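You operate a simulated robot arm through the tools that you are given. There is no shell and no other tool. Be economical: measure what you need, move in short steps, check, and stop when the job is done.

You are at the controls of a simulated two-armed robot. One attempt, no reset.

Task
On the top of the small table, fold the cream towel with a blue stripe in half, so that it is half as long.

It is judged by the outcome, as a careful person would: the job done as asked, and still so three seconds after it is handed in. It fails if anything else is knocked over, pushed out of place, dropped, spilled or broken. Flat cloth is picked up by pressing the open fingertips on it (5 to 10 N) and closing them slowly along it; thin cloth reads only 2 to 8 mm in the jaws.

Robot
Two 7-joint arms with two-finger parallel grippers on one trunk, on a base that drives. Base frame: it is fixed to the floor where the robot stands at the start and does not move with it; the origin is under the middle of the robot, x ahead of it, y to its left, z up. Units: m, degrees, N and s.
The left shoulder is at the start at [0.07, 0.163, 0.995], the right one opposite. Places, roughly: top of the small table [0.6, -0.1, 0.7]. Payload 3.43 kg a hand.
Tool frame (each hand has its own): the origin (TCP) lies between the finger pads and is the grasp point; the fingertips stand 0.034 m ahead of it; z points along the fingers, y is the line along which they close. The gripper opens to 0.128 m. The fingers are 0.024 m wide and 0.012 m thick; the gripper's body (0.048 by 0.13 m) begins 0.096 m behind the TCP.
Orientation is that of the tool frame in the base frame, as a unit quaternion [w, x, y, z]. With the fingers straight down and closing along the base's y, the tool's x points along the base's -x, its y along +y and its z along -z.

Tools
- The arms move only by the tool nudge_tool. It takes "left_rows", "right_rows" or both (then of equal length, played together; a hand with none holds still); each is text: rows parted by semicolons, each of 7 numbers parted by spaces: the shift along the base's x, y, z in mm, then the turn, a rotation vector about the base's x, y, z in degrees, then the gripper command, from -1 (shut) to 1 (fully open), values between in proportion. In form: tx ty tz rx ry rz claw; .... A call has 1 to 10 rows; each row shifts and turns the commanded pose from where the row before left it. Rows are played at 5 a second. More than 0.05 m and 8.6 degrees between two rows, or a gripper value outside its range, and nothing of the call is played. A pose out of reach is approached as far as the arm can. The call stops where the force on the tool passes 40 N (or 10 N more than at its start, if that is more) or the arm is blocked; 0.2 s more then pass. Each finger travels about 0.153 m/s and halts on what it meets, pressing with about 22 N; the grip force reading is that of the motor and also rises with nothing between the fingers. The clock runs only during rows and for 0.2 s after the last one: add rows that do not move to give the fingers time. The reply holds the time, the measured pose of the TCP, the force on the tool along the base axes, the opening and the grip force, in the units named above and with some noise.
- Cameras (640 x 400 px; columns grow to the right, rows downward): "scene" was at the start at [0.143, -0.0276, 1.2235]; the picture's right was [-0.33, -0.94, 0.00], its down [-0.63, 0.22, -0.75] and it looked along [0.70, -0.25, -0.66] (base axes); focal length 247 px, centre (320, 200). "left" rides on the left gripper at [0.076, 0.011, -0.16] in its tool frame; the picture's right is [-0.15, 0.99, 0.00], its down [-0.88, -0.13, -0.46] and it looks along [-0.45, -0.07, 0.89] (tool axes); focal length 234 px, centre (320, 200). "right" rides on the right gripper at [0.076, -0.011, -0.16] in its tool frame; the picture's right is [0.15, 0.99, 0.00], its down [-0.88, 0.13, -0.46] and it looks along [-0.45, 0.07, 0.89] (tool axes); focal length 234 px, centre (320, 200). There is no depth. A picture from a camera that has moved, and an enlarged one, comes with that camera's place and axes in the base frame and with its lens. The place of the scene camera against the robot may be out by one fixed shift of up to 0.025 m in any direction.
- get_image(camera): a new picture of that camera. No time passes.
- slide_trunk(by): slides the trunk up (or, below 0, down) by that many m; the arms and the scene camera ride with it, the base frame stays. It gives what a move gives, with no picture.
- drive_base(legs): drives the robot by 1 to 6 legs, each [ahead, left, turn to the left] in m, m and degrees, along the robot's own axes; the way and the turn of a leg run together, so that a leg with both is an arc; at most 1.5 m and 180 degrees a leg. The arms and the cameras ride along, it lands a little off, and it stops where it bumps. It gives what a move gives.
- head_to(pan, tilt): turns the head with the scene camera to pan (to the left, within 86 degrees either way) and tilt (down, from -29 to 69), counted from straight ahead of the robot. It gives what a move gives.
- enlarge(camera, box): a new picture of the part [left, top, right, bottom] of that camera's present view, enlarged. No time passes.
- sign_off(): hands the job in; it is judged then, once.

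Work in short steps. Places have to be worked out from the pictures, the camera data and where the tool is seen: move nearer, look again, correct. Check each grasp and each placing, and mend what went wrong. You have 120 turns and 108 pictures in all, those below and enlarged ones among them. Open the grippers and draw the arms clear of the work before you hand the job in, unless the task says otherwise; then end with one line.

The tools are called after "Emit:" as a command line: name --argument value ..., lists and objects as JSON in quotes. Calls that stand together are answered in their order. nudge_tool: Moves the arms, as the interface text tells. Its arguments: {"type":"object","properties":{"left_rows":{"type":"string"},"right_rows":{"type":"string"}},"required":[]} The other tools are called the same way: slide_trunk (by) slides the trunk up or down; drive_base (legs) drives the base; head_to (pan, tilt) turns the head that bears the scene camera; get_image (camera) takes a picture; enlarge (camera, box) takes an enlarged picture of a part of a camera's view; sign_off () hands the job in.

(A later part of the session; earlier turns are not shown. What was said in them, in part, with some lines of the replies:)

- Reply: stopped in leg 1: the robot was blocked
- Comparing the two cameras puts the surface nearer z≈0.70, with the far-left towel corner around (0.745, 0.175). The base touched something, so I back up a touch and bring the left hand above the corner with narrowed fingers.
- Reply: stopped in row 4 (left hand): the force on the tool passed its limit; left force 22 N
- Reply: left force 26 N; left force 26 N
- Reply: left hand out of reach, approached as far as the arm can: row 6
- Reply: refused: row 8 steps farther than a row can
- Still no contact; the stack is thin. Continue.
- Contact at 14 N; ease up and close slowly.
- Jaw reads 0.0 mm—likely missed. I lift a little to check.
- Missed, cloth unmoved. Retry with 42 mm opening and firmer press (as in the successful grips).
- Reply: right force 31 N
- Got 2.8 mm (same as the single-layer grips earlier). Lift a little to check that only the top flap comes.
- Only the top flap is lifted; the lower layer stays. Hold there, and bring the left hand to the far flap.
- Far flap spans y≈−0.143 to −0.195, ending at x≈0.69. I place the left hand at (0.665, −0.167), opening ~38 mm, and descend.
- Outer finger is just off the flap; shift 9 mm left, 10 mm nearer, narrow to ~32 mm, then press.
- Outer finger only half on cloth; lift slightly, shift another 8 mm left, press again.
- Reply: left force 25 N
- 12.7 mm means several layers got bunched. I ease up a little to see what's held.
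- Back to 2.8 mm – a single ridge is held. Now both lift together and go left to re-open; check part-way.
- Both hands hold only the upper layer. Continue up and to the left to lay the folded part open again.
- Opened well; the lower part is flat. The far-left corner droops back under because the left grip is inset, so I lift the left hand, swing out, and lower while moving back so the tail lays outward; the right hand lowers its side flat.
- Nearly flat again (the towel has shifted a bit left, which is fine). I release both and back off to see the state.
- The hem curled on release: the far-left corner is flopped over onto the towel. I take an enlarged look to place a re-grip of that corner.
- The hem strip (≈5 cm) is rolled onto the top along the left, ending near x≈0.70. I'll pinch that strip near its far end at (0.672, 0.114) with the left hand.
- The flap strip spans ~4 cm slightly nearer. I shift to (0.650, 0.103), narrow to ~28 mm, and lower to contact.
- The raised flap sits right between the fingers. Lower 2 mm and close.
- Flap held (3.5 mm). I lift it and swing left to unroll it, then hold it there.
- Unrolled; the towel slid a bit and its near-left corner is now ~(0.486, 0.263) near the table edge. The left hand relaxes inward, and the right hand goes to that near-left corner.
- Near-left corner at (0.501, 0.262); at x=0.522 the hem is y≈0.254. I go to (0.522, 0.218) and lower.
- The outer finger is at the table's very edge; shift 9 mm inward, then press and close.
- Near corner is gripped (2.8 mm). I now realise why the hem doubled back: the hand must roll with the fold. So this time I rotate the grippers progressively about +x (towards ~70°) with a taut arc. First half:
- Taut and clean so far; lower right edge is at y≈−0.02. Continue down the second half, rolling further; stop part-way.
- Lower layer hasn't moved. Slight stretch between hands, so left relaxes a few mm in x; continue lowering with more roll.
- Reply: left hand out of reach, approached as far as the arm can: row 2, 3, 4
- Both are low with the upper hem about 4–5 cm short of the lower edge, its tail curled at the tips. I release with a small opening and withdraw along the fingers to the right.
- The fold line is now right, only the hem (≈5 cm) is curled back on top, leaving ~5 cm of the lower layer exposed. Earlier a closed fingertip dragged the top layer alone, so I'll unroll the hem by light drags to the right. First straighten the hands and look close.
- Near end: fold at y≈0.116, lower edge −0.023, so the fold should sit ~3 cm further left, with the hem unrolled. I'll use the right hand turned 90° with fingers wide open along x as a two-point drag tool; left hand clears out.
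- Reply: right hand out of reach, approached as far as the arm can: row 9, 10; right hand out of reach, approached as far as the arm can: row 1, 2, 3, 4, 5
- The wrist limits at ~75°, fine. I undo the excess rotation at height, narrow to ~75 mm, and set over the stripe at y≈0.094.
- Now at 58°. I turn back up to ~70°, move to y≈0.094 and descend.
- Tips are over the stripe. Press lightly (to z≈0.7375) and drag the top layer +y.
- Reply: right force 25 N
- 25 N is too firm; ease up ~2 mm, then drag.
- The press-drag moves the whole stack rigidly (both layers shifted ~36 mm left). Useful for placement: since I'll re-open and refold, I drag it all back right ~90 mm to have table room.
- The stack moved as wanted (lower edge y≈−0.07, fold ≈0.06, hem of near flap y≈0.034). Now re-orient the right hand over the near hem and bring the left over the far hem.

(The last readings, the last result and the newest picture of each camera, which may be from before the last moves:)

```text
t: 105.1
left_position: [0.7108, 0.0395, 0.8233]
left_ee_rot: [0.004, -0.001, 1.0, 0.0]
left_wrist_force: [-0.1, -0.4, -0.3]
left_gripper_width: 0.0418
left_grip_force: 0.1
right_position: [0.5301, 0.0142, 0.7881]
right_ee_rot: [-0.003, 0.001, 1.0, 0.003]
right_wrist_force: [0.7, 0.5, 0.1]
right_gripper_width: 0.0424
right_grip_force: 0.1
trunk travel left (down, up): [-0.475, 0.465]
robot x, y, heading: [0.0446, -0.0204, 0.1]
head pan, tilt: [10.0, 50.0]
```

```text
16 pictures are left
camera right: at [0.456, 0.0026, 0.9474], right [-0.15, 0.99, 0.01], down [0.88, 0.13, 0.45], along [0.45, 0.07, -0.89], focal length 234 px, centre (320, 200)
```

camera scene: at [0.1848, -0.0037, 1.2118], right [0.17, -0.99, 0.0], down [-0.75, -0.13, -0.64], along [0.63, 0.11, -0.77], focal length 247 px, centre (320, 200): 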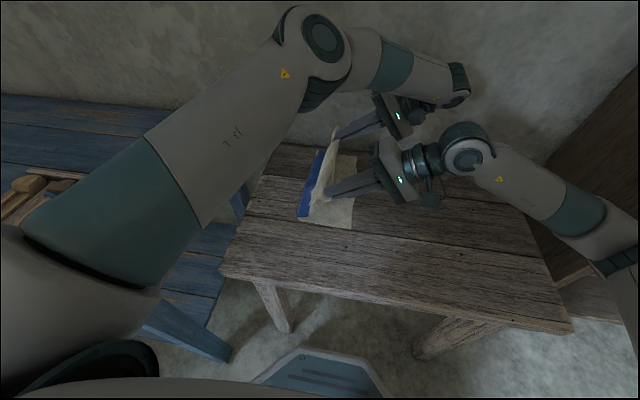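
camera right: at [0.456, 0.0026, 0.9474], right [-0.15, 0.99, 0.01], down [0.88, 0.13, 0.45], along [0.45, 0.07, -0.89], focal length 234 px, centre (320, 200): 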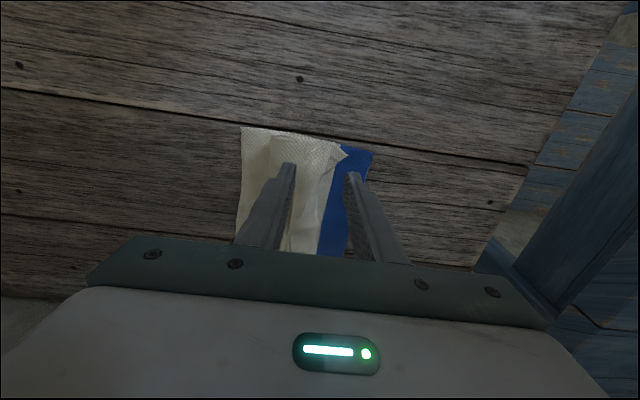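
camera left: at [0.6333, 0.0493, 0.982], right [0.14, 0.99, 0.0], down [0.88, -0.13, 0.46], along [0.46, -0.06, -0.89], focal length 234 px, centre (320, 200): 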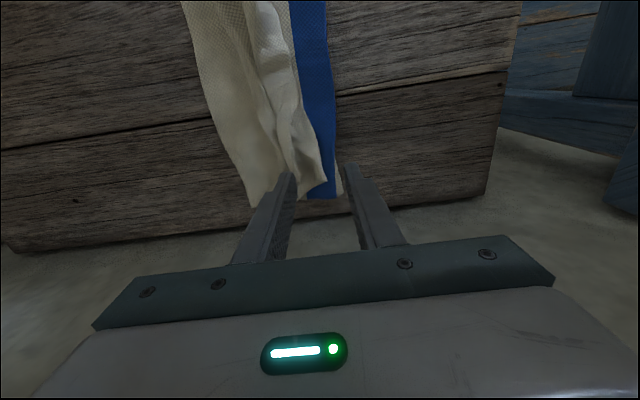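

I set right centre to y≈0.004 (outer finger on the hem) and left to (0.733, 0.02), both lowering to just above contact.

Emit:
nudge_tool --left_rows "8 -8 -20 0 0 0 -0.34;8 -8 -20 0 0 0 -0.34;6 -4 -18 0 0 0 -0.34;0 0 -14 0 0 0 -0.34;0 0 -8 0 0 0 -0.34;0 0 -2.5 0 0 0 -0.34;0 0 0 0 0 0 -0.34" --right_rows "0 -5 -12 0 0 0 -0.34;0 -5 -12 0 0 0 -0.34;0 0 -12 0 0 0 -0.34;0 0 -8 0 0 0 -0.34;0 0 -3 0 0 0 -0.34;0 0 -2.5 0 0 0 -0.34;0 0 0 0 0 0 -0.34"

Emit:
enlarge --camera "left" --box '[200, 60, 480, 260]'

Emit:
enlarge --camera "right" --box '[200, 60, 480, 260]'

```text
t: 106.7
left_position: [0.7325, 0.0197, 0.7401]
left_ee_rot: [0.003, -0.001, 1.0, 0.001]
left_wrist_force: [-0.5, -0.7, 0.6]
left_gripper_width: 0.0418
left_grip_force: 0.1
right_position: [0.5298, 0.0038, 0.7385]
right_ee_rot: [-0.004, 0.0, 1.0, 0.003]
right_wrist_force: [0.1, 0.7, 2.0]
right_gripper_width: 0.0424
right_grip_force: 0.2
trunk travel left (down, up): [-0.475, 0.465]
robot x, y, heading: [0.0436, -0.0215, -0.2]
head pan, tilt: [10.0, 50.0]
```

```text
2.00 times, centred on (340, 160) of left
camera zoom: at [0.6554, 0.0301, 0.899], right [0.14, 0.99, 0.0], down [0.88, -0.13, 0.46], along [0.46, -0.06, -0.89], focal length 468 px, centre (280, 280)
```

zoom: 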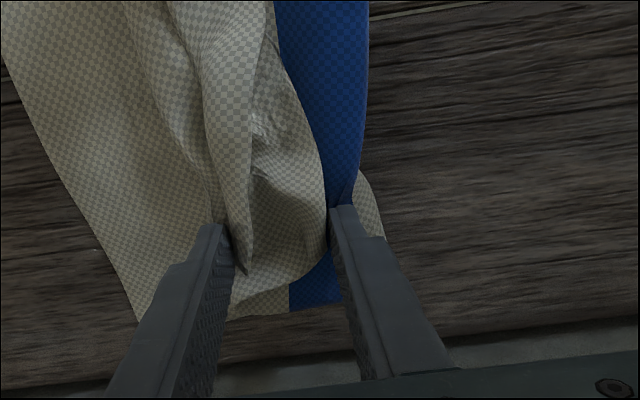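

```text
2.00 times, centred on (340, 160) of right
camera zoom: at [0.4558, -0.0075, 0.8978], right [-0.15, 0.99, 0.01], down [0.88, 0.13, 0.45], along [0.45, 0.07, -0.89], focal length 468 px, centre (280, 280)
```

zoom: 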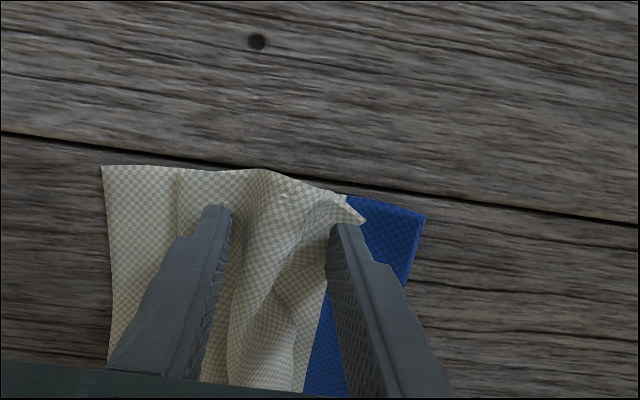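

Both flaps (with hem) sit between the fingers. Close both with slight press.

Emit:
nudge_tool --left_rows "0 0 -2 0 0 0 -0.34;0 0 -0.5 0 0 0 -0.45;0 0 0 0 0 0 -0.55;0 0 0 0 0 0 -0.65;0 0 0 0 0 0 -0.75;0 0 0 0 0 0 -0.85;0 0 0 0 0 0 -0.95;0 0 0 0 0 0 -1;0 0 0 0 0 0 -1" --right_rows "0 0 -0.5 0 0 0 -0.34;0 0 0 0 0 0 -0.45;0 0 0 0 0 0 -0.55;0 0 0 0 0 0 -0.65;0 0 0 0 0 0 -0.75;0 0 0 0 0 0 -0.85;0 0 0 0 0 0 -0.95;0 0 0 0 0 0 -1;0 0 0 0 0 0 -1"

Emit:
nudge_tool --left_rows "0 0 12 0 0 0 -1;0 5 16 0 0 0 -1;0 5 16 0 0 0 -1;0 5 16 0 0 0 -1;0 0 0 0 0 0 -1" --right_rows "0 0 12 0 0 0 -1;0 5 16 0 0 0 -1;0 5 16 0 0 0 -1;0 5 16 0 0 0 -1;0 0 0 0 0 0 -1"

Emit:
get_image --camera "left"

Emit:
get_image --camera "right"

```text
t: 108.7
left_position: [0.7332, 0.0202, 0.7367]
left_ee_rot: [0.004, -0.001, 1.0, 0.001]
left_wrist_force: [-0.7, 0.5, 0.9]
left_gripper_width: 0.0114
left_grip_force: 21.3
right_position: [0.5304, 0.0048, 0.7371]
right_ee_rot: [-0.003, -0.001, 1.0, 0.003]
right_wrist_force: [0.8, -1.1, 4.0]
right_gripper_width: 0.0027
right_grip_force: 22.3
trunk travel left (down, up): [-0.475, 0.465]
robot x, y, heading: [0.0412, -0.0172, -0.2]
head pan, tilt: [10.0, 50.0]
```

```text
t: 109.9
left_position: [0.7342, 0.0346, 0.7972]
left_ee_rot: [0.003, -0.001, 1.0, 0.001]
left_wrist_force: [0.7, -0.8, 1.1]
left_gripper_width: 0.0112
left_grip_force: 21.9
right_position: [0.5303, 0.0189, 0.7986]
right_ee_rot: [-0.004, -0.001, 1.0, 0.001]
right_wrist_force: [-0.1, 0.6, -0.1]
right_gripper_width: 0.0029
right_grip_force: 21.7
trunk travel left (down, up): [-0.475, 0.465]
robot x, y, heading: [0.0459, -0.0176, 0.1]
head pan, tilt: [10.0, 50.0]
```

```text
13 pictures are left
camera left: at [0.6557, 0.045, 0.9568], right [0.14, 0.99, 0.0], down [0.88, -0.13, 0.46], along [0.46, -0.06, -0.89], focal length 234 px, centre (320, 200)
```

left: 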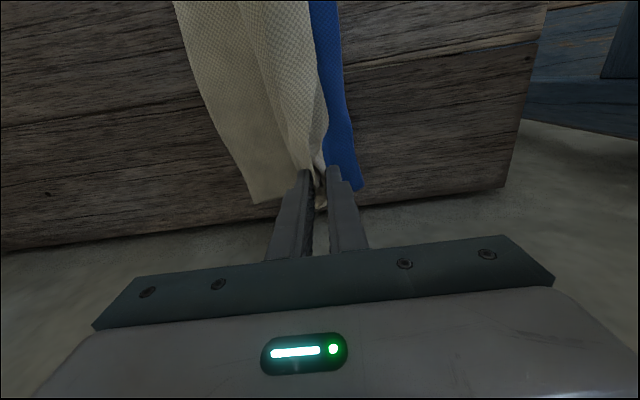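

```text
12 pictures are left
camera right: at [0.4564, 0.0077, 0.9573], right [-0.15, 0.99, 0.01], down [0.88, 0.13, 0.45], along [0.44, 0.07, -0.89], focal length 234 px, centre (320, 200)
```

right: 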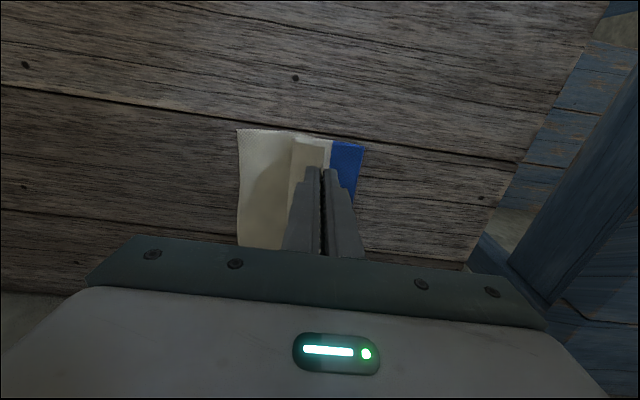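

Both hold only the upper layer; lower edge stays at y≈−0.07 (near), −0.048 (far). Desired fold ≈0.105/0.13 with held-length ≈0.15. I swing over the top to the left side along that circle to lay the lower layer flat.

Emit:
nudge_tool --left_rows "0 22 22 0 0 0 -1;0 24 20 0 0 0 -1;0 24 18 0 0 0 -1;0 25 15 0 0 0 -1;0 25 -5 0 0 0 -1;0 25 -9 0 0 0 -1;0 25 -13 0 0 0 -1;0 25 -18 0 0 0 -1;0 22 -20 0 0 0 -1;0 0 0 0 0 0 -1" --right_rows "0 20 24 0 0 0 -1;0 22 24 0 0 0 -1;0 22 20 0 0 0 -1;0 22 18 0 0 0 -1;0 27 -6 0 0 0 -1;0 27 -10 0 0 0 -1;0 27 -14 0 0 0 -1;0 27 -20 0 0 0 -1;0 26 -23 0 0 0 -1;0 0 0 0 0 0 -1"

Emit:
enlarge --camera "scene" --box '[220, 100, 440, 280]'

```text
t: 112.1
left_position: [0.7331, 0.2526, 0.8078]
left_ee_rot: [0.004, -0.001, 1.0, 0.002]
left_wrist_force: [-0.6, -0.5, -0.2]
left_gripper_width: 0.0116
left_grip_force: 21.7
right_position: [0.5315, 0.2379, 0.8112]
right_ee_rot: [-0.003, 0.001, 1.0, 0.002]
right_wrist_force: [-0.3, 0.1, -0.2]
right_gripper_width: 0.0028
right_grip_force: 21.8
trunk travel left (down, up): [-0.475, 0.465]
robot x, y, heading: [0.0454, -0.0213, -0.4]
head pan, tilt: [10.0, 50.0]
```

```text
2.22 times, centred on (330, 190) of scene
camera zoom: at [0.1849, -0.0058, 1.2118], right [0.17, -0.99, 0.0], down [-0.75, -0.13, -0.64], along [0.63, 0.11, -0.77], focal length 550 px, centre (298, 222)
```

zoom: 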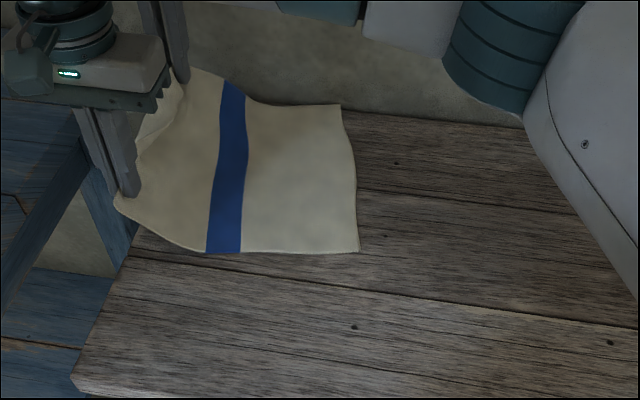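

The sheet is taut and clean, but it was pulled ~6 cm left and sits too close to the table edge, and my grips are too far inside the hem. I'll lift the towel to hang, carry it right, and re-lay it flat with room, then regrip at the hem with small bites.

Emit:
nudge_tool --left_rows "-3 -12 40 0 0 0 -1;-3 -12 40 0 0 0 -1;-3 -12 40 0 0 0 -1;-3 -12 40 0 0 0 -1;-3 -12 40 0 0 0 -1;-3 -12 40 0 0 0 -1;-3 -40 0 0 0 0 -1;-3 -40 0 0 0 0 -1;-3 -40 0 0 0 0 -1;-3 -40 0 0 0 0 -1" --right_rows "-3 -12 40 0 0 0 -1;-3 -12 40 0 0 0 -1;-3 -12 40 0 0 0 -1;-3 -12 40 0 0 0 -1;-3 -12 40 0 0 0 -1;-3 -12 40 0 0 0 -1;-3 -40 0 0 0 0 -1;-3 -40 0 0 0 0 -1;-3 -40 0 0 0 0 -1;-3 -40 0 0 0 0 -1"

Emit:
nudge_tool --left_rows "0 -40 0 0 0 0 -1;0 -40 0 0 0 0 -1;0 -25 0 0 0 0 -1;0 0 0 0 0 0 -1;0 0 0 0 0 0 -1;0 0 0 0 0 0 -1;0 0 0 0 0 0 -1" --right_rows "0 -40 0 0 0 0 -1;0 -40 0 0 0 0 -1;0 -25 0 0 0 0 -1;0 0 0 0 0 0 -1;0 0 0 0 0 0 -1;0 0 0 0 0 0 -1;0 0 0 0 0 0 -1"

Emit:
get_image --camera "scene"

```text
t: 114.3
left_position: [0.7019, 0.0163, 1.0468]
left_ee_rot: [0.003, 0.0, 1.0, 0.003]
left_wrist_force: [-0.2, -0.1, -0.5]
left_gripper_width: 0.0113
left_grip_force: 22.2
right_position: [0.5, 0.004, 1.0519]
right_ee_rot: [-0.002, 0.001, 1.0, 0.004]
right_wrist_force: [0.1, -0.9, -0.1]
right_gripper_width: 0.0026
right_grip_force: 21.9
trunk travel left (down, up): [-0.475, 0.465]
robot x, y, heading: [0.0424, -0.0185, -0.0]
head pan, tilt: [10.0, 50.0]
```

```text
t: 115.9
left_position: [0.7041, -0.0839, 1.0484]
left_ee_rot: [0.004, -0.001, 1.0, 0.001]
left_wrist_force: [0.1, 0.0, -0.5]
left_gripper_width: 0.0114
left_grip_force: 22.2
right_position: [0.4998, -0.0972, 1.0515]
right_ee_rot: [-0.004, -0.001, 1.0, 0.002]
right_wrist_force: [-0.2, 0.3, 0.5]
right_gripper_width: 0.0027
right_grip_force: 22.3
trunk travel left (down, up): [-0.475, 0.465]
robot x, y, heading: [0.0427, -0.0169, -0.1]
head pan, tilt: [10.0, 50.0]
```

```text
10 pictures are left
camera scene: at [0.1851, -0.0051, 1.2118], right [0.17, -0.99, 0.0], down [-0.75, -0.13, -0.64], along [0.63, 0.11, -0.77], focal length 247 px, centre (320, 200)
```

scene: 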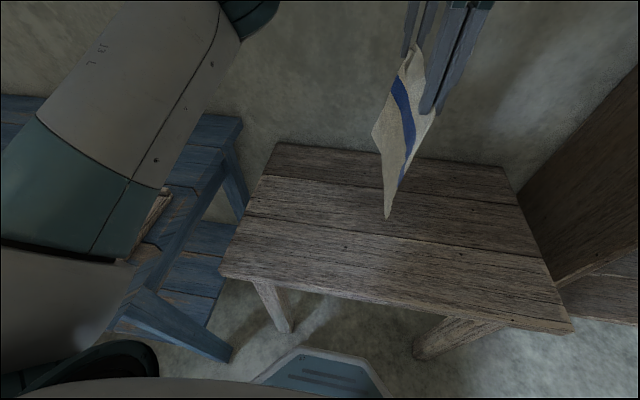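

The towel hangs freely. I lower until the bottom edge touches, then lay it in a quarter circle towards +y.

Emit:
nudge_tool --left_rows "0 0 -20 0 0 0 -1;0 0 -20 0 0 0 -1;0 5 -12 0 0 0 -1;0 0 0 0 0 0 -1;0 38 -3 0 0 0 -1;0 37 -10 0 0 0 -1;0 35 -16 0 0 0 -1;0 33 -21 0 0 0 -1;0 30 -27 0 0 0 -1;0 25 -31 0 0 0 -1" --right_rows "0 0 -20 0 0 0 -1;0 0 -20 0 0 0 -1;0 5 -12 0 0 0 -1;0 0 0 0 0 0 -1;0 41 -3 0 0 0 -1;0 40 -10 0 0 0 -1;0 38 -16 0 0 0 -1;0 35 -21 0 0 0 -1;0 32 -27 0 0 0 -1;0 27 -32 0 0 0 -1"

Emit:
nudge_tool --left_rows "0 20 -34 0 0 0 -1;0 15 -37 0 0 0 -1;0 10 -38 0 0 0 -1;0 4 -28 0 0 0 -1;0 0 0 0 0 0 -1" --right_rows "0 21 -35 0 0 0 -1;0 16 -37 0 0 0 -1;0 10 -39 0 0 0 -1;0 4 -32 0 0 0 -1;0 0 0 0 0 0 -1"

Emit:
enlarge --camera "scene" --box '[220, 100, 440, 280]'

```text
t: 118.1
left_position: [0.7041, 0.1193, 0.8862]
left_ee_rot: [0.004, -0.001, 1.0, 0.001]
left_wrist_force: [0.2, 0.5, -0.7]
left_gripper_width: 0.0111
left_grip_force: 22.6
right_position: [0.5012, 0.1228, 0.8875]
right_ee_rot: [-0.004, 0.0, 1.0, 0.002]
right_wrist_force: [0.3, 0.6, -0.9]
right_gripper_width: 0.0025
right_grip_force: 22.2
trunk travel left (down, up): [-0.475, 0.465]
robot x, y, heading: [0.0457, -0.0213, -0.1]
head pan, tilt: [10.0, 50.0]
```

```text
t: 119.3
left_position: [0.7039, 0.1683, 0.7503]
left_ee_rot: [0.003, 0.0, 1.0, 0.001]
left_wrist_force: [0.4, 0.0, 0.9]
left_gripper_width: 0.011
left_grip_force: 21.7
right_position: [0.4994, 0.1712, 0.7469]
right_ee_rot: [-0.002, -0.001, 1.0, 0.001]
right_wrist_force: [0.5, 0.3, 0.8]
right_gripper_width: 0.0029
right_grip_force: 22.1
trunk travel left (down, up): [-0.475, 0.465]
robot x, y, heading: [0.0461, -0.0197, -0.2]
head pan, tilt: [10.0, 50.0]
```

```text
2.22 times, centred on (330, 190) of scene
camera zoom: at [0.1848, -0.0049, 1.2118], right [0.17, -0.99, 0.0], down [-0.75, -0.13, -0.64], along [0.63, 0.11, -0.77], focal length 550 px, centre (298, 222)
```

zoom: 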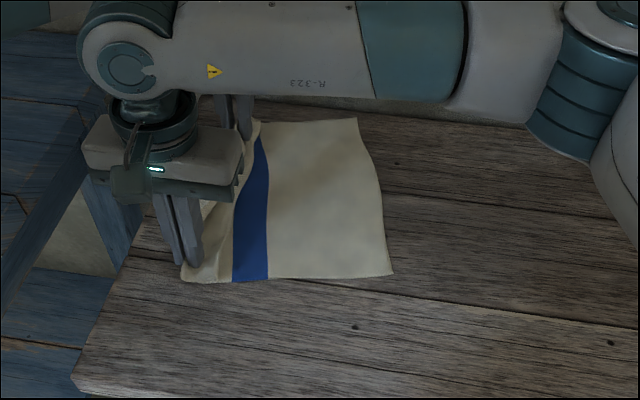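

Laid down, stripe at y≈0.11, but little cloth shows left of the jaws, so the hem is bunched there. I release and back off for a look.

Emit:
nudge_tool --left_rows "0 0 -5 0 0 0 -0.8;0 0 0 0 0 0 -0.5;0 0 0 0 0 0 -0.2;0 0 20 0 0 0 -0.2;0 0 35 0 0 0 -0.2;0 10 40 0 0 0 -0.2;0 40 20 0 0 0 -0.3;0 40 0 0 0 0 -0.3;0 30 0 0 0 0 -0.3" --right_rows "0 0 -3 0 0 0 -0.8;0 0 0 0 0 0 -0.5;0 0 0 0 0 0 -0.2;0 0 20 0 0 0 -0.2;0 0 35 0 0 0 -0.2;0 -15 40 0 0 0 -0.2;0 -45 0 0 0 0 -0.3;0 -45 0 0 0 0 -0.3;-10 -45 0 0 0 0 -0.3"

Emit:
enlarge --camera "scene" --box '[220, 100, 440, 280]'

```text
t: 121.3
left_position: [0.7029, 0.2868, 0.8617]
left_ee_rot: [0.004, 0.0, 1.0, 0.001]
left_wrist_force: [-0.5, 0.0, -0.5]
left_gripper_width: 0.0447
left_grip_force: 0.1
right_position: [0.4904, 0.0216, 0.839]
right_ee_rot: [-0.002, 0.0, 1.0, 0.003]
right_wrist_force: [-0.7, -0.2, -0.4]
right_gripper_width: 0.0449
right_grip_force: 0.1
trunk travel left (down, up): [-0.475, 0.465]
robot x, y, heading: [0.0425, -0.0185, -0.2]
head pan, tilt: [10.0, 50.0]
```

```text
2.22 times, centred on (330, 190) of scene
camera zoom: at [0.1848, -0.0058, 1.2118], right [0.17, -0.99, 0.0], down [-0.75, -0.13, -0.64], along [0.63, 0.11, -0.77], focal length 550 px, centre (298, 222)
```

zoom: 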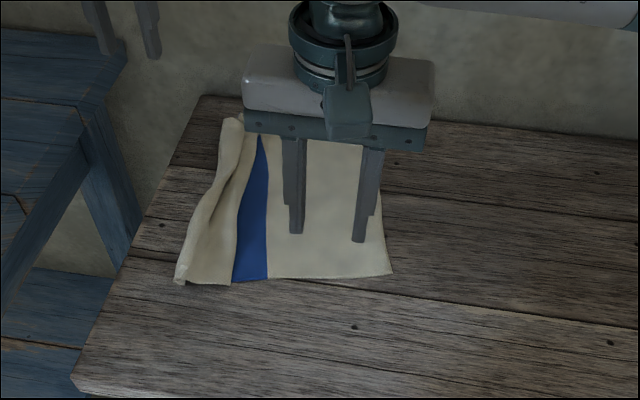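

The hem got tucked at the left. Better plan: the right edge is clean, so I'll grip it at both corners with small bites, lift the whole towel to hang (which unravels the other end), then lay half and fold back in one motion. Position both hands over the right corners.

Emit:
nudge_tool --left_rows "6 -35 0 0 0 0 -0.53;6 -35 0 0 0 0 -0.53;8 -35 0 0 0 0 -0.53;8 -35 0 0 0 0 -0.53;8 -35 0 0 0 0 -0.53;8 -35 -20 0 0 0 -0.53;8 -30 -20 0 0 0 -0.53;8 -8 -20 0 0 0 -0.53;0 0 0 0 0 0 -0.53" --right_rows "15 -10 -10 0 0 0 -0.53;15 -10 -10 0 0 0 -0.53;15 -10 -10 0 0 0 -0.53;15 -9 -10 0 0 0 -0.53;0 0 -10 0 0 0 -0.53;0 0 -8 0 0 0 -0.53;0 0 0 0 0 0 -0.53;0 0 0 0 0 0 -0.53;0 0 0 0 0 0 -0.53"

Emit:
get_image --camera "left"

Emit:
get_image --camera "right"

```text
t: 123.3
left_position: [0.7627, 0.0379, 0.8009]
left_ee_rot: [0.003, -0.001, 1.0, 0.001]
left_wrist_force: [-0.4, 0.0, -0.1]
left_gripper_width: 0.0302
left_grip_force: 0.0
right_position: [0.5513, -0.0179, 0.7817]
right_ee_rot: [-0.003, 0.0, 1.0, 0.002]
right_wrist_force: [1.3, -0.4, -0.4]
right_gripper_width: 0.0297
right_grip_force: 0.1
trunk travel left (down, up): [-0.475, 0.465]
robot x, y, heading: [0.0421, -0.0181, -0.2]
head pan, tilt: [10.0, 50.0]
```

```text
7 pictures are left
camera left: at [0.6844, 0.0487, 0.96], right [0.14, 0.99, 0.0], down [0.88, -0.13, 0.46], along [0.46, -0.06, -0.89], focal length 234 px, centre (320, 200)
```

left: 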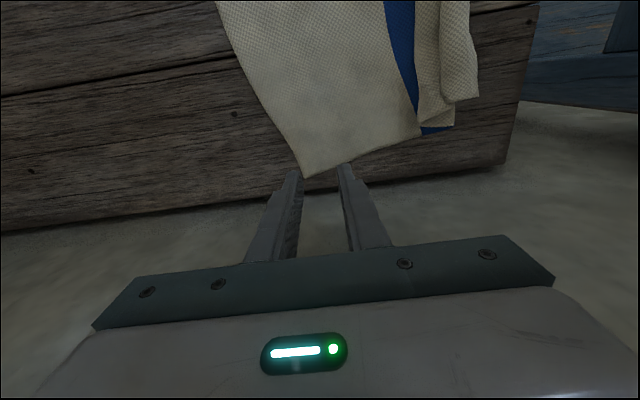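

```text
6 pictures are left
camera right: at [0.476, -0.0292, 0.9404], right [-0.15, 0.99, 0.01], down [0.88, 0.13, 0.45], along [0.45, 0.07, -0.89], focal length 234 px, centre (320, 200)
```

right: 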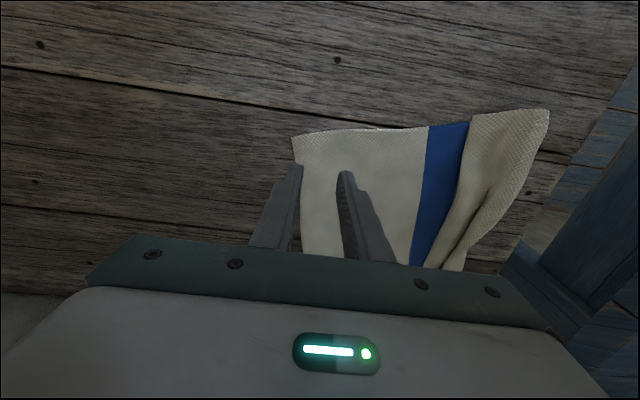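

Edges: right-hand site y≈−0.043, left-hand site y≈0.009. Small corrections, then lower both to first contact.

Emit:
nudge_tool --left_rows "0 -3 -20 0 0 0 -0.53;0 -3 -20 0 0 0 -0.53;0 0 -12 0 0 0 -0.53;0 0 -6 0 0 0 -0.53;0 0 -3 0 0 0 -0.53;0 0 -2.5 0 0 0 -0.53;0 0 0 0 0 0 -0.53" --right_rows "0 -1 -12 0 0 0 -0.53;0 -1 -12 0 0 0 -0.53;0 0 -10 0 0 0 -0.53;0 0 -5 0 0 0 -0.53;0 0 -3 0 0 0 -0.53;0 0 -2.5 0 0 0 -0.53;0 0 0 0 0 0 -0.53"

```text
t: 124.9
left_position: [0.7621, 0.0324, 0.7369]
left_ee_rot: [0.003, 0.0, 1.0, 0.001]
left_wrist_force: [-1.3, -1.3, 0.0]
left_gripper_width: 0.0299
left_grip_force: 0.1
right_position: [0.5507, -0.0193, 0.7364]
right_ee_rot: [-0.003, -0.001, 1.0, 0.002]
right_wrist_force: [0.0, -0.1, -0.7]
right_gripper_width: 0.03
right_grip_force: 0.1
trunk travel left (down, up): [-0.475, 0.465]
robot x, y, heading: [0.0495, -0.0182, -0.0]
head pan, tilt: [10.0, 50.0]
```

Emit:
nudge_tool --left_rows "0 0 -1.5 0 0 0 -0.53;0 0 -1.5 0 0 0 -0.53;0 0 0 0 0 0 -0.53" --right_rows "0 0 -1.5 0 0 0 -0.53;0 0 -1.5 0 0 0 -0.53;0 0 0 0 0 0 -0.53"

```text
t: 125.7
left_position: [0.7622, 0.0336, 0.7366]
left_ee_rot: [0.004, 0.0, 1.0, 0.001]
left_wrist_force: [1.4, -0.1, 5.8]
left_gripper_width: 0.0301
left_grip_force: 0.0
right_position: [0.55, -0.021, 0.7363]
right_ee_rot: [-0.001, 0.0, 1.0, 0.002]
right_wrist_force: [2.6, -0.6, 17.0]
right_gripper_width: 0.0302
right_grip_force: 0.3
trunk travel left (down, up): [-0.475, 0.465]
robot x, y, heading: [0.0445, -0.0194, -0.1]
head pan, tilt: [10.0, 50.0]
```

Left 6 N, right 17 N. Add ~1.5 mm on left and close both slowly.

Emit:
nudge_tool --left_rows "0 0 -1.5 0 0 0 -0.53;0 0 0 0 0 0 -0.6;0 0 0 0 0 0 -0.67;0 0 0 0 0 0 -0.74;0 0 0 0 0 0 -0.81;0 0 0 0 0 0 -0.88;0 0 0 0 0 0 -0.95;0 0 0 0 0 0 -1;0 0 0 0 0 0 -1" --right_rows "0 0 0.3 0 0 0 -0.53;0 0 0 0 0 0 -0.6;0 0 0 0 0 0 -0.67;0 0 0 0 0 0 -0.74;0 0 0 0 0 0 -0.81;0 0 0 0 0 0 -0.88;0 0 0 0 0 0 -0.95;0 0 0 0 0 0 -1;0 0 0 0 0 0 -1"

```text
t: 127.7
left_position: [0.7612, 0.0332, 0.7353]
left_ee_rot: [0.006, -0.001, 1.0, 0.001]
left_wrist_force: [-0.2, 1.5, 27.7]
left_gripper_width: 0.0002
left_grip_force: 21.5
right_position: [0.5491, -0.0209, 0.7362]
right_ee_rot: [-0.002, 0.0, 1.0, 0.002]
right_wrist_force: [1.8, -0.5, 9.0]
right_gripper_width: 0.002
right_grip_force: 21.9
trunk travel left (down, up): [-0.475, 0.465]
robot x, y, heading: [0.0478, -0.019, -0.0]
head pan, tilt: [10.0, 50.0]
```

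Right has 2.0 mm; left missed. Retry left with a 40 mm opening, 5 mm further in.

Emit:
nudge_tool --left_rows "0 0 8 0 0 0 -1;0 5 0 0 0 0 -0.36;0 0 0 0 0 0 -0.36;0 0 -4 0 0 0 -0.36;0 0 -1.5 0 0 0 -0.36;0 0 0 0 0 0 -0.36"

```text
t: 129.1
left_position: [0.7615, 0.0386, 0.7364]
left_ee_rot: [0.004, 0.0, 1.0, 0.001]
left_wrist_force: [-0.9, 0.4, 1.1]
left_gripper_width: 0.0409
left_grip_force: 0.1
right_position: [0.549, -0.0193, 0.7354]
right_ee_rot: [-0.002, -0.001, 1.0, 0.003]
right_wrist_force: [-3.9, -1.5, 24.7]
right_gripper_width: 0.002
right_grip_force: 22.2
trunk travel left (down, up): [-0.475, 0.465]
robot x, y, heading: [0.0478, -0.0189, -0.1]
head pan, tilt: [10.0, 50.0]
```

Emit:
nudge_tool --left_rows "0 0 -2.2 0 0 0 -0.36;0 0 0 0 0 0 -0.36;0 0 0 0 0 0 -0.46;0 0 0 0 0 0 -0.56;0 0 0 0 0 0 -0.66;0 0 0 0 0 0 -0.76;0 0 0 0 0 0 -0.86;0 0 0 0 0 0 -0.95;0 0 0 0 0 0 -1;0 0 0 0 0 0 -1"

```text
t: 131.3
left_position: [0.7614, 0.0381, 0.7361]
left_ee_rot: [0.005, -0.001, 1.0, 0.002]
left_wrist_force: [1.0, 0.8, 23.7]
left_gripper_width: 0.0028
left_grip_force: 22.4
right_position: [0.5484, -0.0191, 0.7363]
right_ee_rot: [-0.002, 0.0, 1.0, 0.003]
right_wrist_force: [3.1, 0.8, 13.1]
right_gripper_width: 0.0018
right_grip_force: 21.8
trunk travel left (down, up): [-0.475, 0.465]
robot x, y, heading: [0.049, -0.0225, -0.3]
head pan, tilt: [10.0, 50.0]
```

Both corners gripped (1.8 and 2.8 mm). Lift diagonally up and left until the whole towel hangs.

Emit:
nudge_tool --left_rows "0 4 34 0 0 0 -1;0 13 36 0 0 0 -1;0 14 36 0 0 0 -1;1 14 36 0 0 0 -1;1 14 37 0 0 0 -1;1 14 37 0 0 0 -1;1 14 37 0 0 0 -1;0 15 37 0 0 0 -1;0 15 37 0 0 0 -1;0 15 37 0 0 0 -1" --right_rows "0 6 34 0 0 0 -1;0 18 36 0 0 0 -1;0 20 36 0 0 0 -1;-1 20 36 0 0 0 -1;-1 20 37 0 0 0 -1;-1 21 37 0 0 0 -1;-1 21 37 0 0 0 -1;0 21 37 0 0 0 -1;0 21 37 0 0 0 -1;0 21 37 0 0 0 -1"

Emit:
get_image --camera "scene"

```text
t: 133.5
left_position: [0.7637, 0.1691, 1.098]
left_ee_rot: [0.005, -0.001, 1.0, 0.001]
left_wrist_force: [-2.1, -0.1, 0.0]
left_gripper_width: 0.0027
left_grip_force: 21.4
right_position: [0.5441, 0.172, 1.099]
right_ee_rot: [-0.002, -0.001, 1.0, 0.002]
right_wrist_force: [1.8, 0.5, -0.2]
right_gripper_width: 0.0015
right_grip_force: 22.3
trunk travel left (down, up): [-0.475, 0.465]
robot x, y, heading: [0.0428, -0.0204, -0.1]
head pan, tilt: [10.0, 50.0]
```

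```text
5 pictures are left
camera scene: at [0.1825, -0.0043, 1.2119], right [0.17, -0.99, 0.0], down [-0.75, -0.13, -0.64], along [0.63, 0.11, -0.76], focal length 247 px, centre (320, 200)
```

scene: 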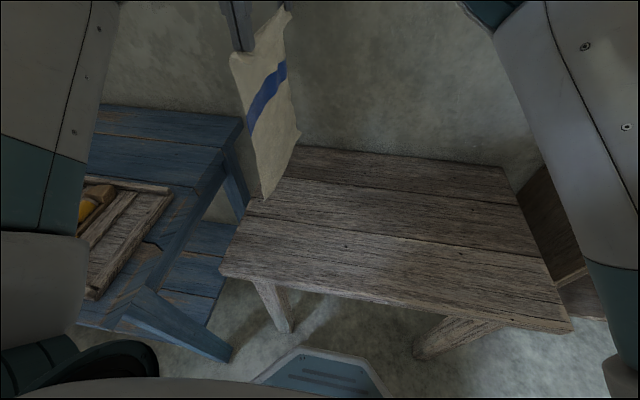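

The towel hangs straight and flat (hang ≈0.31 m below the tips, hem at y≈0.20 and z≈0.755). I shift 2 cm right, let it settle, and lower to touch.

Emit:
nudge_tool --left_rows "0 -10 0 0 0 0 -1;0 -10 0 0 0 0 -1;0 0 0 0 0 0 -1;0 0 0 0 0 0 -1;0 0 0 0 0 0 -1;0 0 0 0 0 0 -1;0 0 0 0 0 0 -1;0 0 -15 0 0 0 -1;0 0 -15 0 0 0 -1;0 0 -15 0 0 0 -1" --right_rows "0 -10 0 0 0 0 -1;0 -10 0 0 0 0 -1;0 0 0 0 0 0 -1;0 0 0 0 0 0 -1;0 0 0 0 0 0 -1;0 0 0 0 0 0 -1;0 0 0 0 0 0 -1;0 0 -15 0 0 0 -1;0 0 -15 0 0 0 -1;0 0 -15 0 0 0 -1"

Emit:
enlarge --camera "scene" --box '[200, 0, 440, 240]'

```text
t: 135.7
left_position: [0.7674, 0.1499, 1.0508]
left_ee_rot: [0.003, -0.001, 1.0, 0.0]
left_wrist_force: [-1.3, 0.6, -0.6]
left_gripper_width: 0.0029
left_grip_force: 21.6
right_position: [0.548, 0.151, 1.0527]
right_ee_rot: [-0.005, -0.001, 1.0, 0.002]
right_wrist_force: [2.1, 0.1, 0.9]
right_gripper_width: 0.0016
right_grip_force: 21.9
trunk travel left (down, up): [-0.475, 0.465]
robot x, y, heading: [0.047, -0.0164, -0.4]
head pan, tilt: [10.0, 50.0]
```

```text
1.67 times, centred on (320, 120) of scene
camera zoom: at [0.1859, -0.0046, 1.2117], right [0.17, -0.99, 0.0], down [-0.76, -0.13, -0.64], along [0.63, 0.11, -0.77], focal length 412 px, centre (320, 333)
```

zoom: 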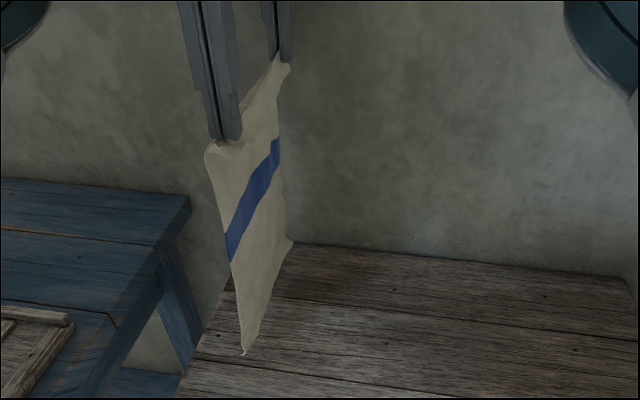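

Hem touches at y≈0.178. Now lay the first half by moving diagonally right-down until the hands are above the intended fold line y≈0.01.

Emit:
nudge_tool --left_rows "0 -16 -22 0 0 0 -1;0 -20 -25 0 0 0 -1;0 -21 -25 0 0 0 -1;0 -21 -25 0 0 0 -1;0 -21 -26 0 0 0 -1;0 -21 -26 0 0 0 -1;0 -20 -25 0 0 0 -1;0 0 0 0 0 0 -1;0 0 0 0 0 0 -1" --right_rows "0 -16 -22 0 0 0 -1;0 -20 -25 0 0 0 -1;0 -21 -25 0 0 0 -1;0 -21 -25 0 0 0 -1;0 -21 -26 0 0 0 -1;0 -21 -26 0 0 0 -1;0 -20 -25 0 0 0 -1;0 0 0 0 0 0 -1;0 0 0 0 0 0 -1"

Emit:
enlarge --camera "scene" --box '[220, 90, 440, 280]'

```text
t: 137.7
left_position: [0.7666, 0.0102, 0.8765]
left_ee_rot: [0.004, -0.002, 1.0, 0.0]
left_wrist_force: [-1.1, -0.1, -0.6]
left_gripper_width: 0.0026
left_grip_force: 22.1
right_position: [0.5474, 0.0085, 0.8788]
right_ee_rot: [-0.003, 0.0, 1.0, 0.003]
right_wrist_force: [0.4, -0.7, 0.9]
right_gripper_width: 0.0018
right_grip_force: 22.4
trunk travel left (down, up): [-0.475, 0.465]
robot x, y, heading: [0.0462, -0.0174, -0.3]
head pan, tilt: [10.0, 50.0]
```

```text
2.11 times, centred on (330, 185) of scene
camera zoom: at [0.1854, -0.0054, 1.2117], right [0.17, -0.99, 0.0], down [-0.76, -0.13, -0.64], along [0.63, 0.11, -0.77], focal length 521 px, centre (299, 232)
```

zoom: 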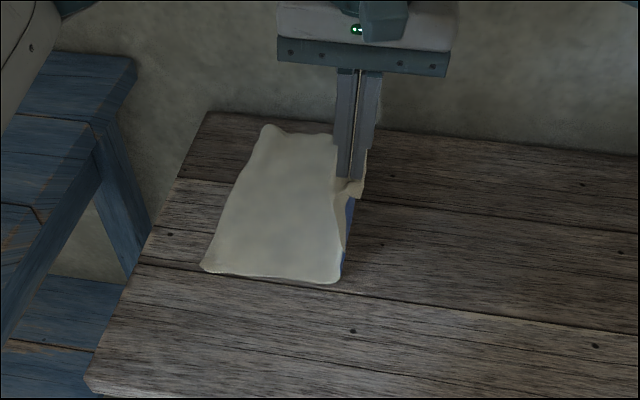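

Excellent: lower half is flat with the fold at y≈0.01 and hem at y≈0.177 (near) / 0.153 (far). Now the arc of radius ≈0.142 to the left with a gentle roll, bringing the held edge onto the hem.

Emit:
nudge_tool --left_rows "0 16 -1 -3 0 0 -1;0 18 -4 -3 0 0 -1;0 18 -8 -3 0 0 -1;0 18 -11 -3 0 0 -1;0 16 -14 -3 0 0 -1;0 14 -16 -3 0 0 -1;0 12 -18 -3 0 0 -1;0 10 -20 -3 0 0 -1;0 8 -20 -3 0 0 -1;0 4 -16 -3 0 0 -1" --right_rows "0 24 -1 -3 0 0 -1;0 24 -4 -3 0 0 -1;0 23 -8 -3 0 0 -1;0 21 -11 -3 0 0 -1;0 19 -14 -3 0 0 -1;0 16 -16 -3 0 0 -1;0 13 -18 -3 0 0 -1;0 10 -20 -3 0 0 -1;0 7 -20 -3 0 0 -1;0 4 -18 -3 0 0 -1"

Emit:
enlarge --camera "scene" --box '[220, 90, 440, 280]'

```text
t: 139.9
left_position: [0.7689, 0.1447, 0.7491]
left_ee_rot: [0.004, -0.002, 0.966, -0.258]
left_wrist_force: [0.2, -0.4, -0.1]
left_gripper_width: 0.0024
left_grip_force: 22.3
right_position: [0.5515, 0.1562, 0.7506]
right_ee_rot: [-0.004, 0.0, 0.967, -0.257]
right_wrist_force: [0.3, 0.1, -0.3]
right_gripper_width: 0.0018
right_grip_force: 22.5
right hand out of reach, approached as far as the arm can: row 10
trunk travel left (down, up): [-0.475, 0.465]
robot x, y, heading: [0.0454, -0.02, -0.4]
head pan, tilt: [10.0, 50.0]
```

```text
2.11 times, centred on (330, 185) of scene
camera zoom: at [0.1858, -0.0047, 1.2117], right [0.17, -0.99, 0.0], down [-0.76, -0.13, -0.64], along [0.63, 0.11, -0.77], focal length 521 px, centre (299, 232)
```

zoom: 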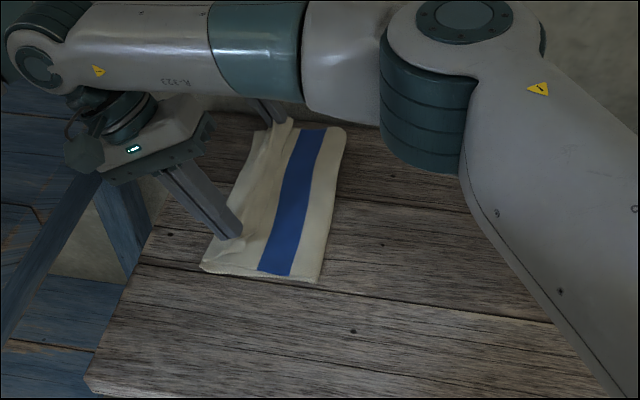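

Very good: the upper layer covers the lower, fold at right, edges close at left. Slightly lower, then release and withdraw along the fingers (up-left).

Emit:
nudge_tool --left_rows "0 2 -4 2 0 0 -1;0 2 0 2 0 0 -1;0 0 2 0 0 0 -0.85;0 0 2 0 0 0 -0.7;0 0 0 0 0 0 -0.7;0 6 12 0 0 0 -0.7;0 9 18 0 0 0 -0.7;0 12 25 0 0 0 -0.7;0 15 35 3 0 0 -0.6;0 15 35 5 0 0 -0.5" --right_rows "0 4 -4 3 0 0 -1;0 4 0 3 0 0 -1;0 0 2 0 0 0 -0.85;0 0 2 0 0 0 -0.7;0 0 0 0 0 0 -0.7;0 5 12 0 0 0 -0.7;0 7 18 2 0 0 -0.7;0 5 28 4 0 0 -0.7;0 0 38 6 0 0 -0.6;0 -10 38 6 0 0 -0.5"

Emit:
nudge_tool --left_rows "0 15 15 7 0 0 -0.5;0 30 0 7 0 0 -0.5;0 40 0 0 0 0 -0.5;0 40 0 0 0 0 -0.5;0 0 0 0 0 0 -0.5;0 0 0 0 0 0 -0.5;0 0 0 0 0 0 -0.5;0 0 0 0 0 0 -0.5" --right_rows "-10 -20 0 6 0 0 -0.7;-10 -40 0 0 0 0 -1;-10 -40 0 0 0 0 -1;-10 -45 0 0 0 0 -1;-10 -45 0 0 0 0 -1;0 -45 0 0 0 0 -1;0 -45 0 0 0 0 -1;0 -45 0 0 0 0 -1"

Emit:
enlarge --camera "scene" --box '[220, 90, 440, 280]'

```text
t: 142.1
left_position: [0.767, 0.203, 0.8763]
left_ee_rot: [0.004, -0.001, 0.988, -0.155]
left_wrist_force: [-0.7, 0.4, 0.0]
left_gripper_width: 0.0321
left_grip_force: 0.1
right_position: [0.5489, 0.1697, 0.8858]
right_ee_rot: [-0.002, 0.0, 0.999, -0.049]
right_wrist_force: [-0.3, -0.1, -0.4]
right_gripper_width: 0.0321
right_grip_force: 0.0
trunk travel left (down, up): [-0.475, 0.465]
robot x, y, heading: [0.0432, -0.0194, -0.3]
head pan, tilt: [10.0, 50.0]
```

```text
t: 143.9
left_position: [0.7667, 0.3294, 0.8909]
left_ee_rot: [0.003, -0.001, 0.999, -0.034]
left_wrist_force: [-0.2, -0.1, 0.2]
left_gripper_width: 0.0319
left_grip_force: 0.0
right_position: [0.4997, -0.156, 0.8841]
right_ee_rot: [-0.003, -0.002, 1.0, 0.003]
right_wrist_force: [0.1, -0.7, -0.8]
right_gripper_width: 0.0
right_grip_force: 21.9
trunk travel left (down, up): [-0.475, 0.465]
robot x, y, heading: [0.0458, -0.0198, -0.4]
head pan, tilt: [10.0, 50.0]
```

```text
2.11 times, centred on (330, 185) of scene
camera zoom: at [0.1848, -0.0063, 1.2118], right [0.17, -0.99, 0.0], down [-0.75, -0.13, -0.64], along [0.63, 0.11, -0.77], focal length 521 px, centre (299, 232)
```

zoom: 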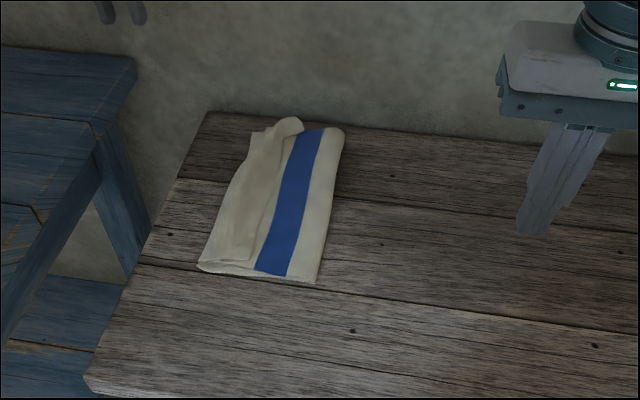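

The shape is neat, but measured width is ~0.143 m (half should be ~0.175), so again ~6 cm of the top edge is turned back because the fold line drifts ~3 cm in the motion. I can repeat the same hang-and-lay with a 3 cm pre-offset: regrip the turned-back edge (near hem y≈0.118, far ≈0.102).

Emit:
nudge_tool --left_rows "-3 -25 0 3.9 0 0 -0.34;-3 -25 0 0 0 0 -0.34;-3 -25 0 0 0 0 -0.34;-3 -25 -10 0 0 0 -0.34;-3 -25 -20 0 0 0 -0.34;-3 -25 -25 0 0 0 -0.34;-3 -25 -25 0 0 0 -0.34;-3 -20 -25 0 0 0 -0.34;-3 -10 -25 0 0 0 -0.34;0 0 0 0 0 0 -0.34" --right_rows "5 33 0 0 0 0 -0.34;5 33 0 0 0 0 -0.34;5 33 0 0 0 0 -0.34;5 33 -10 0 0 0 -0.34;5 33 -20 0 0 0 -0.34;5 33 -20 0 0 0 -0.34;5 33 -25 0 0 0 -0.34;5 33 -25 0 0 0 -0.34;5 32 -24 0 0 0 -0.34;0 0 0 0 0 0 -0.34"

Emit:
nudge_tool --left_rows "0 0 -12 0 0 0 -0.34;0 0 -6 0 0 0 -0.34;0 0 -3 0 0 0 -0.34;0 0 0 0 0 0 -0.34" --right_rows "0 0 -12 0 0 0 -0.34;0 0 -6 0 0 0 -0.34;0 0 -3 0 0 0 -0.34;0 0 0 0 0 0 -0.34"

```text
t: 146.1
left_position: [0.7415, 0.1238, 0.7593]
left_ee_rot: [0.003, -0.001, 1.0, 0.0]
left_wrist_force: [-0.1, 0.4, -0.1]
left_gripper_width: 0.042
left_grip_force: 0.1
right_position: [0.5446, 0.141, 0.76]
right_ee_rot: [-0.004, 0.0, 1.0, 0.002]
right_wrist_force: [0.4, 0.1, 0.0]
right_gripper_width: 0.0422
right_grip_force: 0.1
trunk travel left (down, up): [-0.475, 0.465]
robot x, y, heading: [0.046, -0.0199, -0.0]
head pan, tilt: [10.0, 50.0]
```

```text
t: 147.1
left_position: [0.7398, 0.1248, 0.7389]
left_ee_rot: [0.004, 0.0, 1.0, 0.001]
left_wrist_force: [-0.1, -0.8, -0.4]
left_gripper_width: 0.0424
left_grip_force: 0.0
right_position: [0.5447, 0.1415, 0.7397]
right_ee_rot: [-0.004, 0.0, 1.0, 0.002]
right_wrist_force: [0.6, 0.6, -0.2]
right_gripper_width: 0.0421
right_grip_force: 0.0
trunk travel left (down, up): [-0.475, 0.465]
robot x, y, heading: [0.0424, -0.021, -0.1]
head pan, tilt: [10.0, 50.0]
```

Both are just above contact. Press down ~3 mm to moderate force.

Emit:
nudge_tool --left_rows "0 0 -2 0 0 0 -0.34;0 0 -1.5 0 0 0 -0.34;0 0 0 0 0 0 -0.34" --right_rows "0 0 -2 0 0 0 -0.34;0 0 -1.5 0 0 0 -0.34;0 0 0 0 0 0 -0.34"

```text
t: 147.9
left_position: [0.7397, 0.1239, 0.7368]
left_ee_rot: [0.004, -0.001, 1.0, 0.0]
left_wrist_force: [1.7, 0.0, 6.0]
left_gripper_width: 0.0424
left_grip_force: 0.2
right_position: [0.5441, 0.1421, 0.7381]
right_ee_rot: [-0.003, 0.001, 1.0, 0.003]
right_wrist_force: [1.8, -0.1, 7.8]
right_gripper_width: 0.0418
right_grip_force: 0.0
trunk travel left (down, up): [-0.475, 0.465]
robot x, y, heading: [0.0442, -0.0155, -0.0]
head pan, tilt: [10.0, 50.0]
```

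6 and 8 N: just right. Close both slowly.

Emit:
nudge_tool --left_rows "0 0 -0.5 0 0 0 -0.42;0 0 0 0 0 0 -0.5;0 0 0 0 0 0 -0.58;0 0 0 0 0 0 -0.66;0 0 0 0 0 0 -0.74;0 0 0 0 0 0 -0.82;0 0 0 0 0 0 -0.9;0 0 0 0 0 0 -1;0 0 0 0 0 0 -1" --right_rows "0 0 -0.3 0 0 0 -0.42;0 0 0 0 0 0 -0.5;0 0 0 0 0 0 -0.58;0 0 0 0 0 0 -0.66;0 0 0 0 0 0 -0.74;0 0 0 0 0 0 -0.82;0 0 0 0 0 0 -0.9;0 0 0 0 0 0 -1;0 0 0 0 0 0 -1"

```text
t: 149.9
left_position: [0.7393, 0.1234, 0.737]
left_ee_rot: [0.005, -0.002, 1.0, 0.0]
left_wrist_force: [0.1, -3.5, 14.2]
left_gripper_width: 0.003
left_grip_force: 22.2
right_position: [0.543, 0.1411, 0.737]
right_ee_rot: [-0.003, -0.001, 1.0, 0.002]
right_wrist_force: [0.7, 2.1, 10.1]
right_gripper_width: 0.0027
right_grip_force: 21.2
trunk travel left (down, up): [-0.475, 0.465]
robot x, y, heading: [0.0458, -0.0146, -0.1]
head pan, tilt: [10.0, 50.0]
```

Both hold the top edge (3.0, 2.7 mm). Now lift, move right to hang over the offset line (right y≈−0.02, left ≈−0.04) at height ≈0.113, laying the lower layer longer.

Emit:
nudge_tool --left_rows "0 -5 20 0 0 0 -1;0 -12 25 0 0 0 -1;0 -18 25 0 0 0 -1;0 -20 25 0 0 0 -1;1 -20 15 0 0 0 -1;1 -20 0 0 0 0 -1;1 -20 0 0 0 0 -1;1 -18 0 0 0 0 -1;1 -17 0 0 0 0 -1;1 -13 0 0 0 0 -1" --right_rows "0 -5 20 0 0 0 -1;0 -12 25 0 0 0 -1;0 -18 25 0 0 0 -1;0 -20 25 0 0 0 -1;0 -20 15 0 0 0 -1;0 -20 0 0 0 0 -1;0 -20 0 0 0 0 -1;0 -18 0 0 0 0 -1;0 -15 0 0 0 0 -1;0 -13 0 0 0 0 -1"

Emit:
nudge_tool --left_rows "0 0 0 0 0 0 -1;0 0 0 0 0 0 -1;0 0 0 0 0 0 -1" --right_rows "0 0 0 0 0 0 -1;0 0 0 0 0 0 -1;0 0 0 0 0 0 -1"

Emit:
enlarge --camera "scene" --box '[220, 90, 440, 280]'

```text
t: 152.1
left_position: [0.7458, -0.039, 0.8442]
left_ee_rot: [0.004, -0.001, 1.0, 0.0]
left_wrist_force: [-0.3, 0.2, -0.7]
left_gripper_width: 0.0029
left_grip_force: 22.6
right_position: [0.545, -0.0198, 0.8466]
right_ee_rot: [-0.003, 0.001, 1.0, 0.003]
right_wrist_force: [0.6, 0.4, 0.0]
right_gripper_width: 0.0025
right_grip_force: 21.7
trunk travel left (down, up): [-0.475, 0.465]
robot x, y, heading: [0.0468, -0.0193, -0.4]
head pan, tilt: [10.0, 50.0]
```

```text
t: 152.9
left_position: [0.745, -0.0382, 0.8445]
left_ee_rot: [0.003, -0.001, 1.0, 0.0]
left_wrist_force: [0.3, 0.0, 0.6]
left_gripper_width: 0.0027
left_grip_force: 22.4
right_position: [0.5452, -0.0198, 0.8466]
right_ee_rot: [-0.003, 0.0, 1.0, 0.002]
right_wrist_force: [0.6, 0.7, 0.6]
right_gripper_width: 0.0026
right_grip_force: 22.3
trunk travel left (down, up): [-0.475, 0.465]
robot x, y, heading: [0.046, -0.0176, -0.2]
head pan, tilt: [10.0, 50.0]
```

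```text
2.11 times, centred on (330, 185) of scene
camera zoom: at [0.1851, -0.0051, 1.2117], right [0.17, -0.99, 0.0], down [-0.75, -0.13, -0.64], along [0.63, 0.11, -0.77], focal length 521 px, centre (299, 232)
```

zoom: 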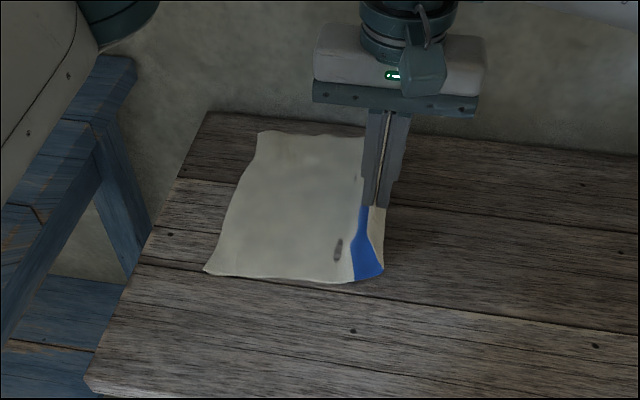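

The lower layer is now laid out to y≈−0.035 (stripe's left boundary at ≈0, exactly the ideal fold). Now the arc to the left, expecting ~3 cm drift, ending with tips at y≈0.142 / 0.12.

Emit:
nudge_tool --left_rows "0 24 0 0 0 0 -1;0 24 -2 0 0 0 -1;0 23 -5 0 0 0 -1;0 21 -8 0 0 0 -1;0 18 -11 0 0 0 -1;0 16 -13 0 0 0 -1;0 13 -15 0 0 0 -1;0 10 -16 0 0 0 -1;0 6 -16 0 0 0 -1;0 3 -13 0 0 0 -1" --right_rows "0 25 0 0 0 0 -1;0 25 -2 0 0 0 -1;0 24 -5 0 0 0 -1;0 22 -8 0 0 0 -1;0 19 -11 0 0 0 -1;0 16 -13 0 0 0 -1;0 13 -15 0 0 0 -1;0 9 -16 0 0 0 -1;0 6 -16 0 0 0 -1;0 3 -14 0 0 0 -1"

```text
t: 155.1
left_position: [0.7442, 0.1206, 0.7477]
left_ee_rot: [0.005, -0.001, 1.0, 0.001]
left_wrist_force: [-2.1, 1.4, 6.3]
left_gripper_width: 0.0027
left_grip_force: 21.6
right_position: [0.5427, 0.1434, 0.7488]
right_ee_rot: [-0.002, -0.001, 1.0, 0.003]
right_wrist_force: [-0.6, -0.2, 10.8]
right_gripper_width: 0.0028
right_grip_force: 21.8
trunk travel left (down, up): [-0.475, 0.465]
robot x, y, heading: [0.0454, -0.0162, 0.1]
head pan, tilt: [10.0, 50.0]
```

Landed (light contact through the layers). Release gently and withdraw straight up, then clear both arms.

Emit:
nudge_tool --left_rows "0 0 1 0 0 0 -0.85;0 0 1 0 0 0 -0.7;0 0 0 0 0 0 -0.65;0 0 10 0 0 0 -0.65;0 0 20 0 0 0 -0.65;0 0 30 0 0 0 -0.6;0 0 40 0 0 0 -0.5;0 0 40 0 0 0 -0.3;0 40 10 0 0 0 0;0 45 0 0 0 0 0.3" --right_rows "0 0 1 0 0 0 -0.85;0 0 1 0 0 0 -0.7;0 0 0 0 0 0 -0.65;0 0 10 0 0 0 -0.65;0 0 20 0 0 0 -0.65;0 0 30 0 0 0 -0.6;0 0 40 0 0 0 -0.5;0 0 40 0 0 0 -0.3;0 -40 10 0 0 0 0;0 -45 0 0 0 0 0.3"

Emit:
nudge_tool --left_rows "0 45 0 0 0 0 0.6;0 30 0 0 0 0 1;0 0 0 0 0 0 1;0 0 0 0 0 0 1;0 0 0 0 0 0 1;0 0 0 0 0 0 1;0 0 0 0 0 0 1;0 0 0 0 0 0 1;0 0 0 0 0 0 1;0 0 0 0 0 0 1" --right_rows "0 -45 0 0 0 0 0.6;0 -45 0 0 0 0 1;0 -45 0 0 0 0 1;0 -45 0 0 0 0 1;0 -45 0 0 0 0 1;0 -45 0 0 0 0 1;0 -45 0 0 0 0 1;0 -30 0 0 0 0 1;0 0 0 0 0 0 1;0 0 0 0 0 0 1"

Emit:
get_image --camera "scene"

```text
t: 157.3
left_position: [0.7458, 0.2042, 0.8988]
left_ee_rot: [0.004, 0.0, 1.0, 0.0]
left_wrist_force: [0.6, 0.1, 0.2]
left_gripper_width: 0.0832
left_grip_force: 0.1
right_position: [0.5446, 0.0566, 0.8974]
right_ee_rot: [-0.003, 0.0, 1.0, 0.002]
right_wrist_force: [0.0, -1.3, 0.9]
right_gripper_width: 0.0832
right_grip_force: 0.1
trunk travel left (down, up): [-0.475, 0.465]
robot x, y, heading: [0.0466, -0.017, -0.2]
head pan, tilt: [10.0, 50.0]
```

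```text
t: 159.5
left_position: [0.7463, 0.2802, 0.8991]
left_ee_rot: [0.003, -0.001, 1.0, -0.001]
left_wrist_force: [-0.1, -0.8, -0.1]
left_gripper_width: 0.1279
left_grip_force: 0.0
right_position: [0.543, -0.2864, 0.9006]
right_ee_rot: [-0.004, 0.0, 1.0, 0.002]
right_wrist_force: [-0.6, 1.0, 0.3]
right_gripper_width: 0.1279
right_grip_force: 0.1
trunk travel left (down, up): [-0.475, 0.465]
robot x, y, heading: [0.0448, -0.0205, -0.1]
head pan, tilt: [10.0, 50.0]
```

```text
refused: no pictures are left
```

No pictures are left. The readings show both hands released the cloth, and they are open and clear of it. I hand the job in.

Emit:
sign_off

```text
The job is handed in.
```

I folded the towel in half across its length on the small table and handed it in, but I had no pictures left to check the final result. The last picture, taken just before the final fold-over, showed the lower half lying flat and the fold line close to the middle. On earlier tries the top edge doubled back on itself by about 5–7 cm. The last fold was set up to avoid that, but I couldn't confirm it worked. The base touched something lightly early on when I drove closer and stopped there. I saw nothing out of place in the pictures after that.
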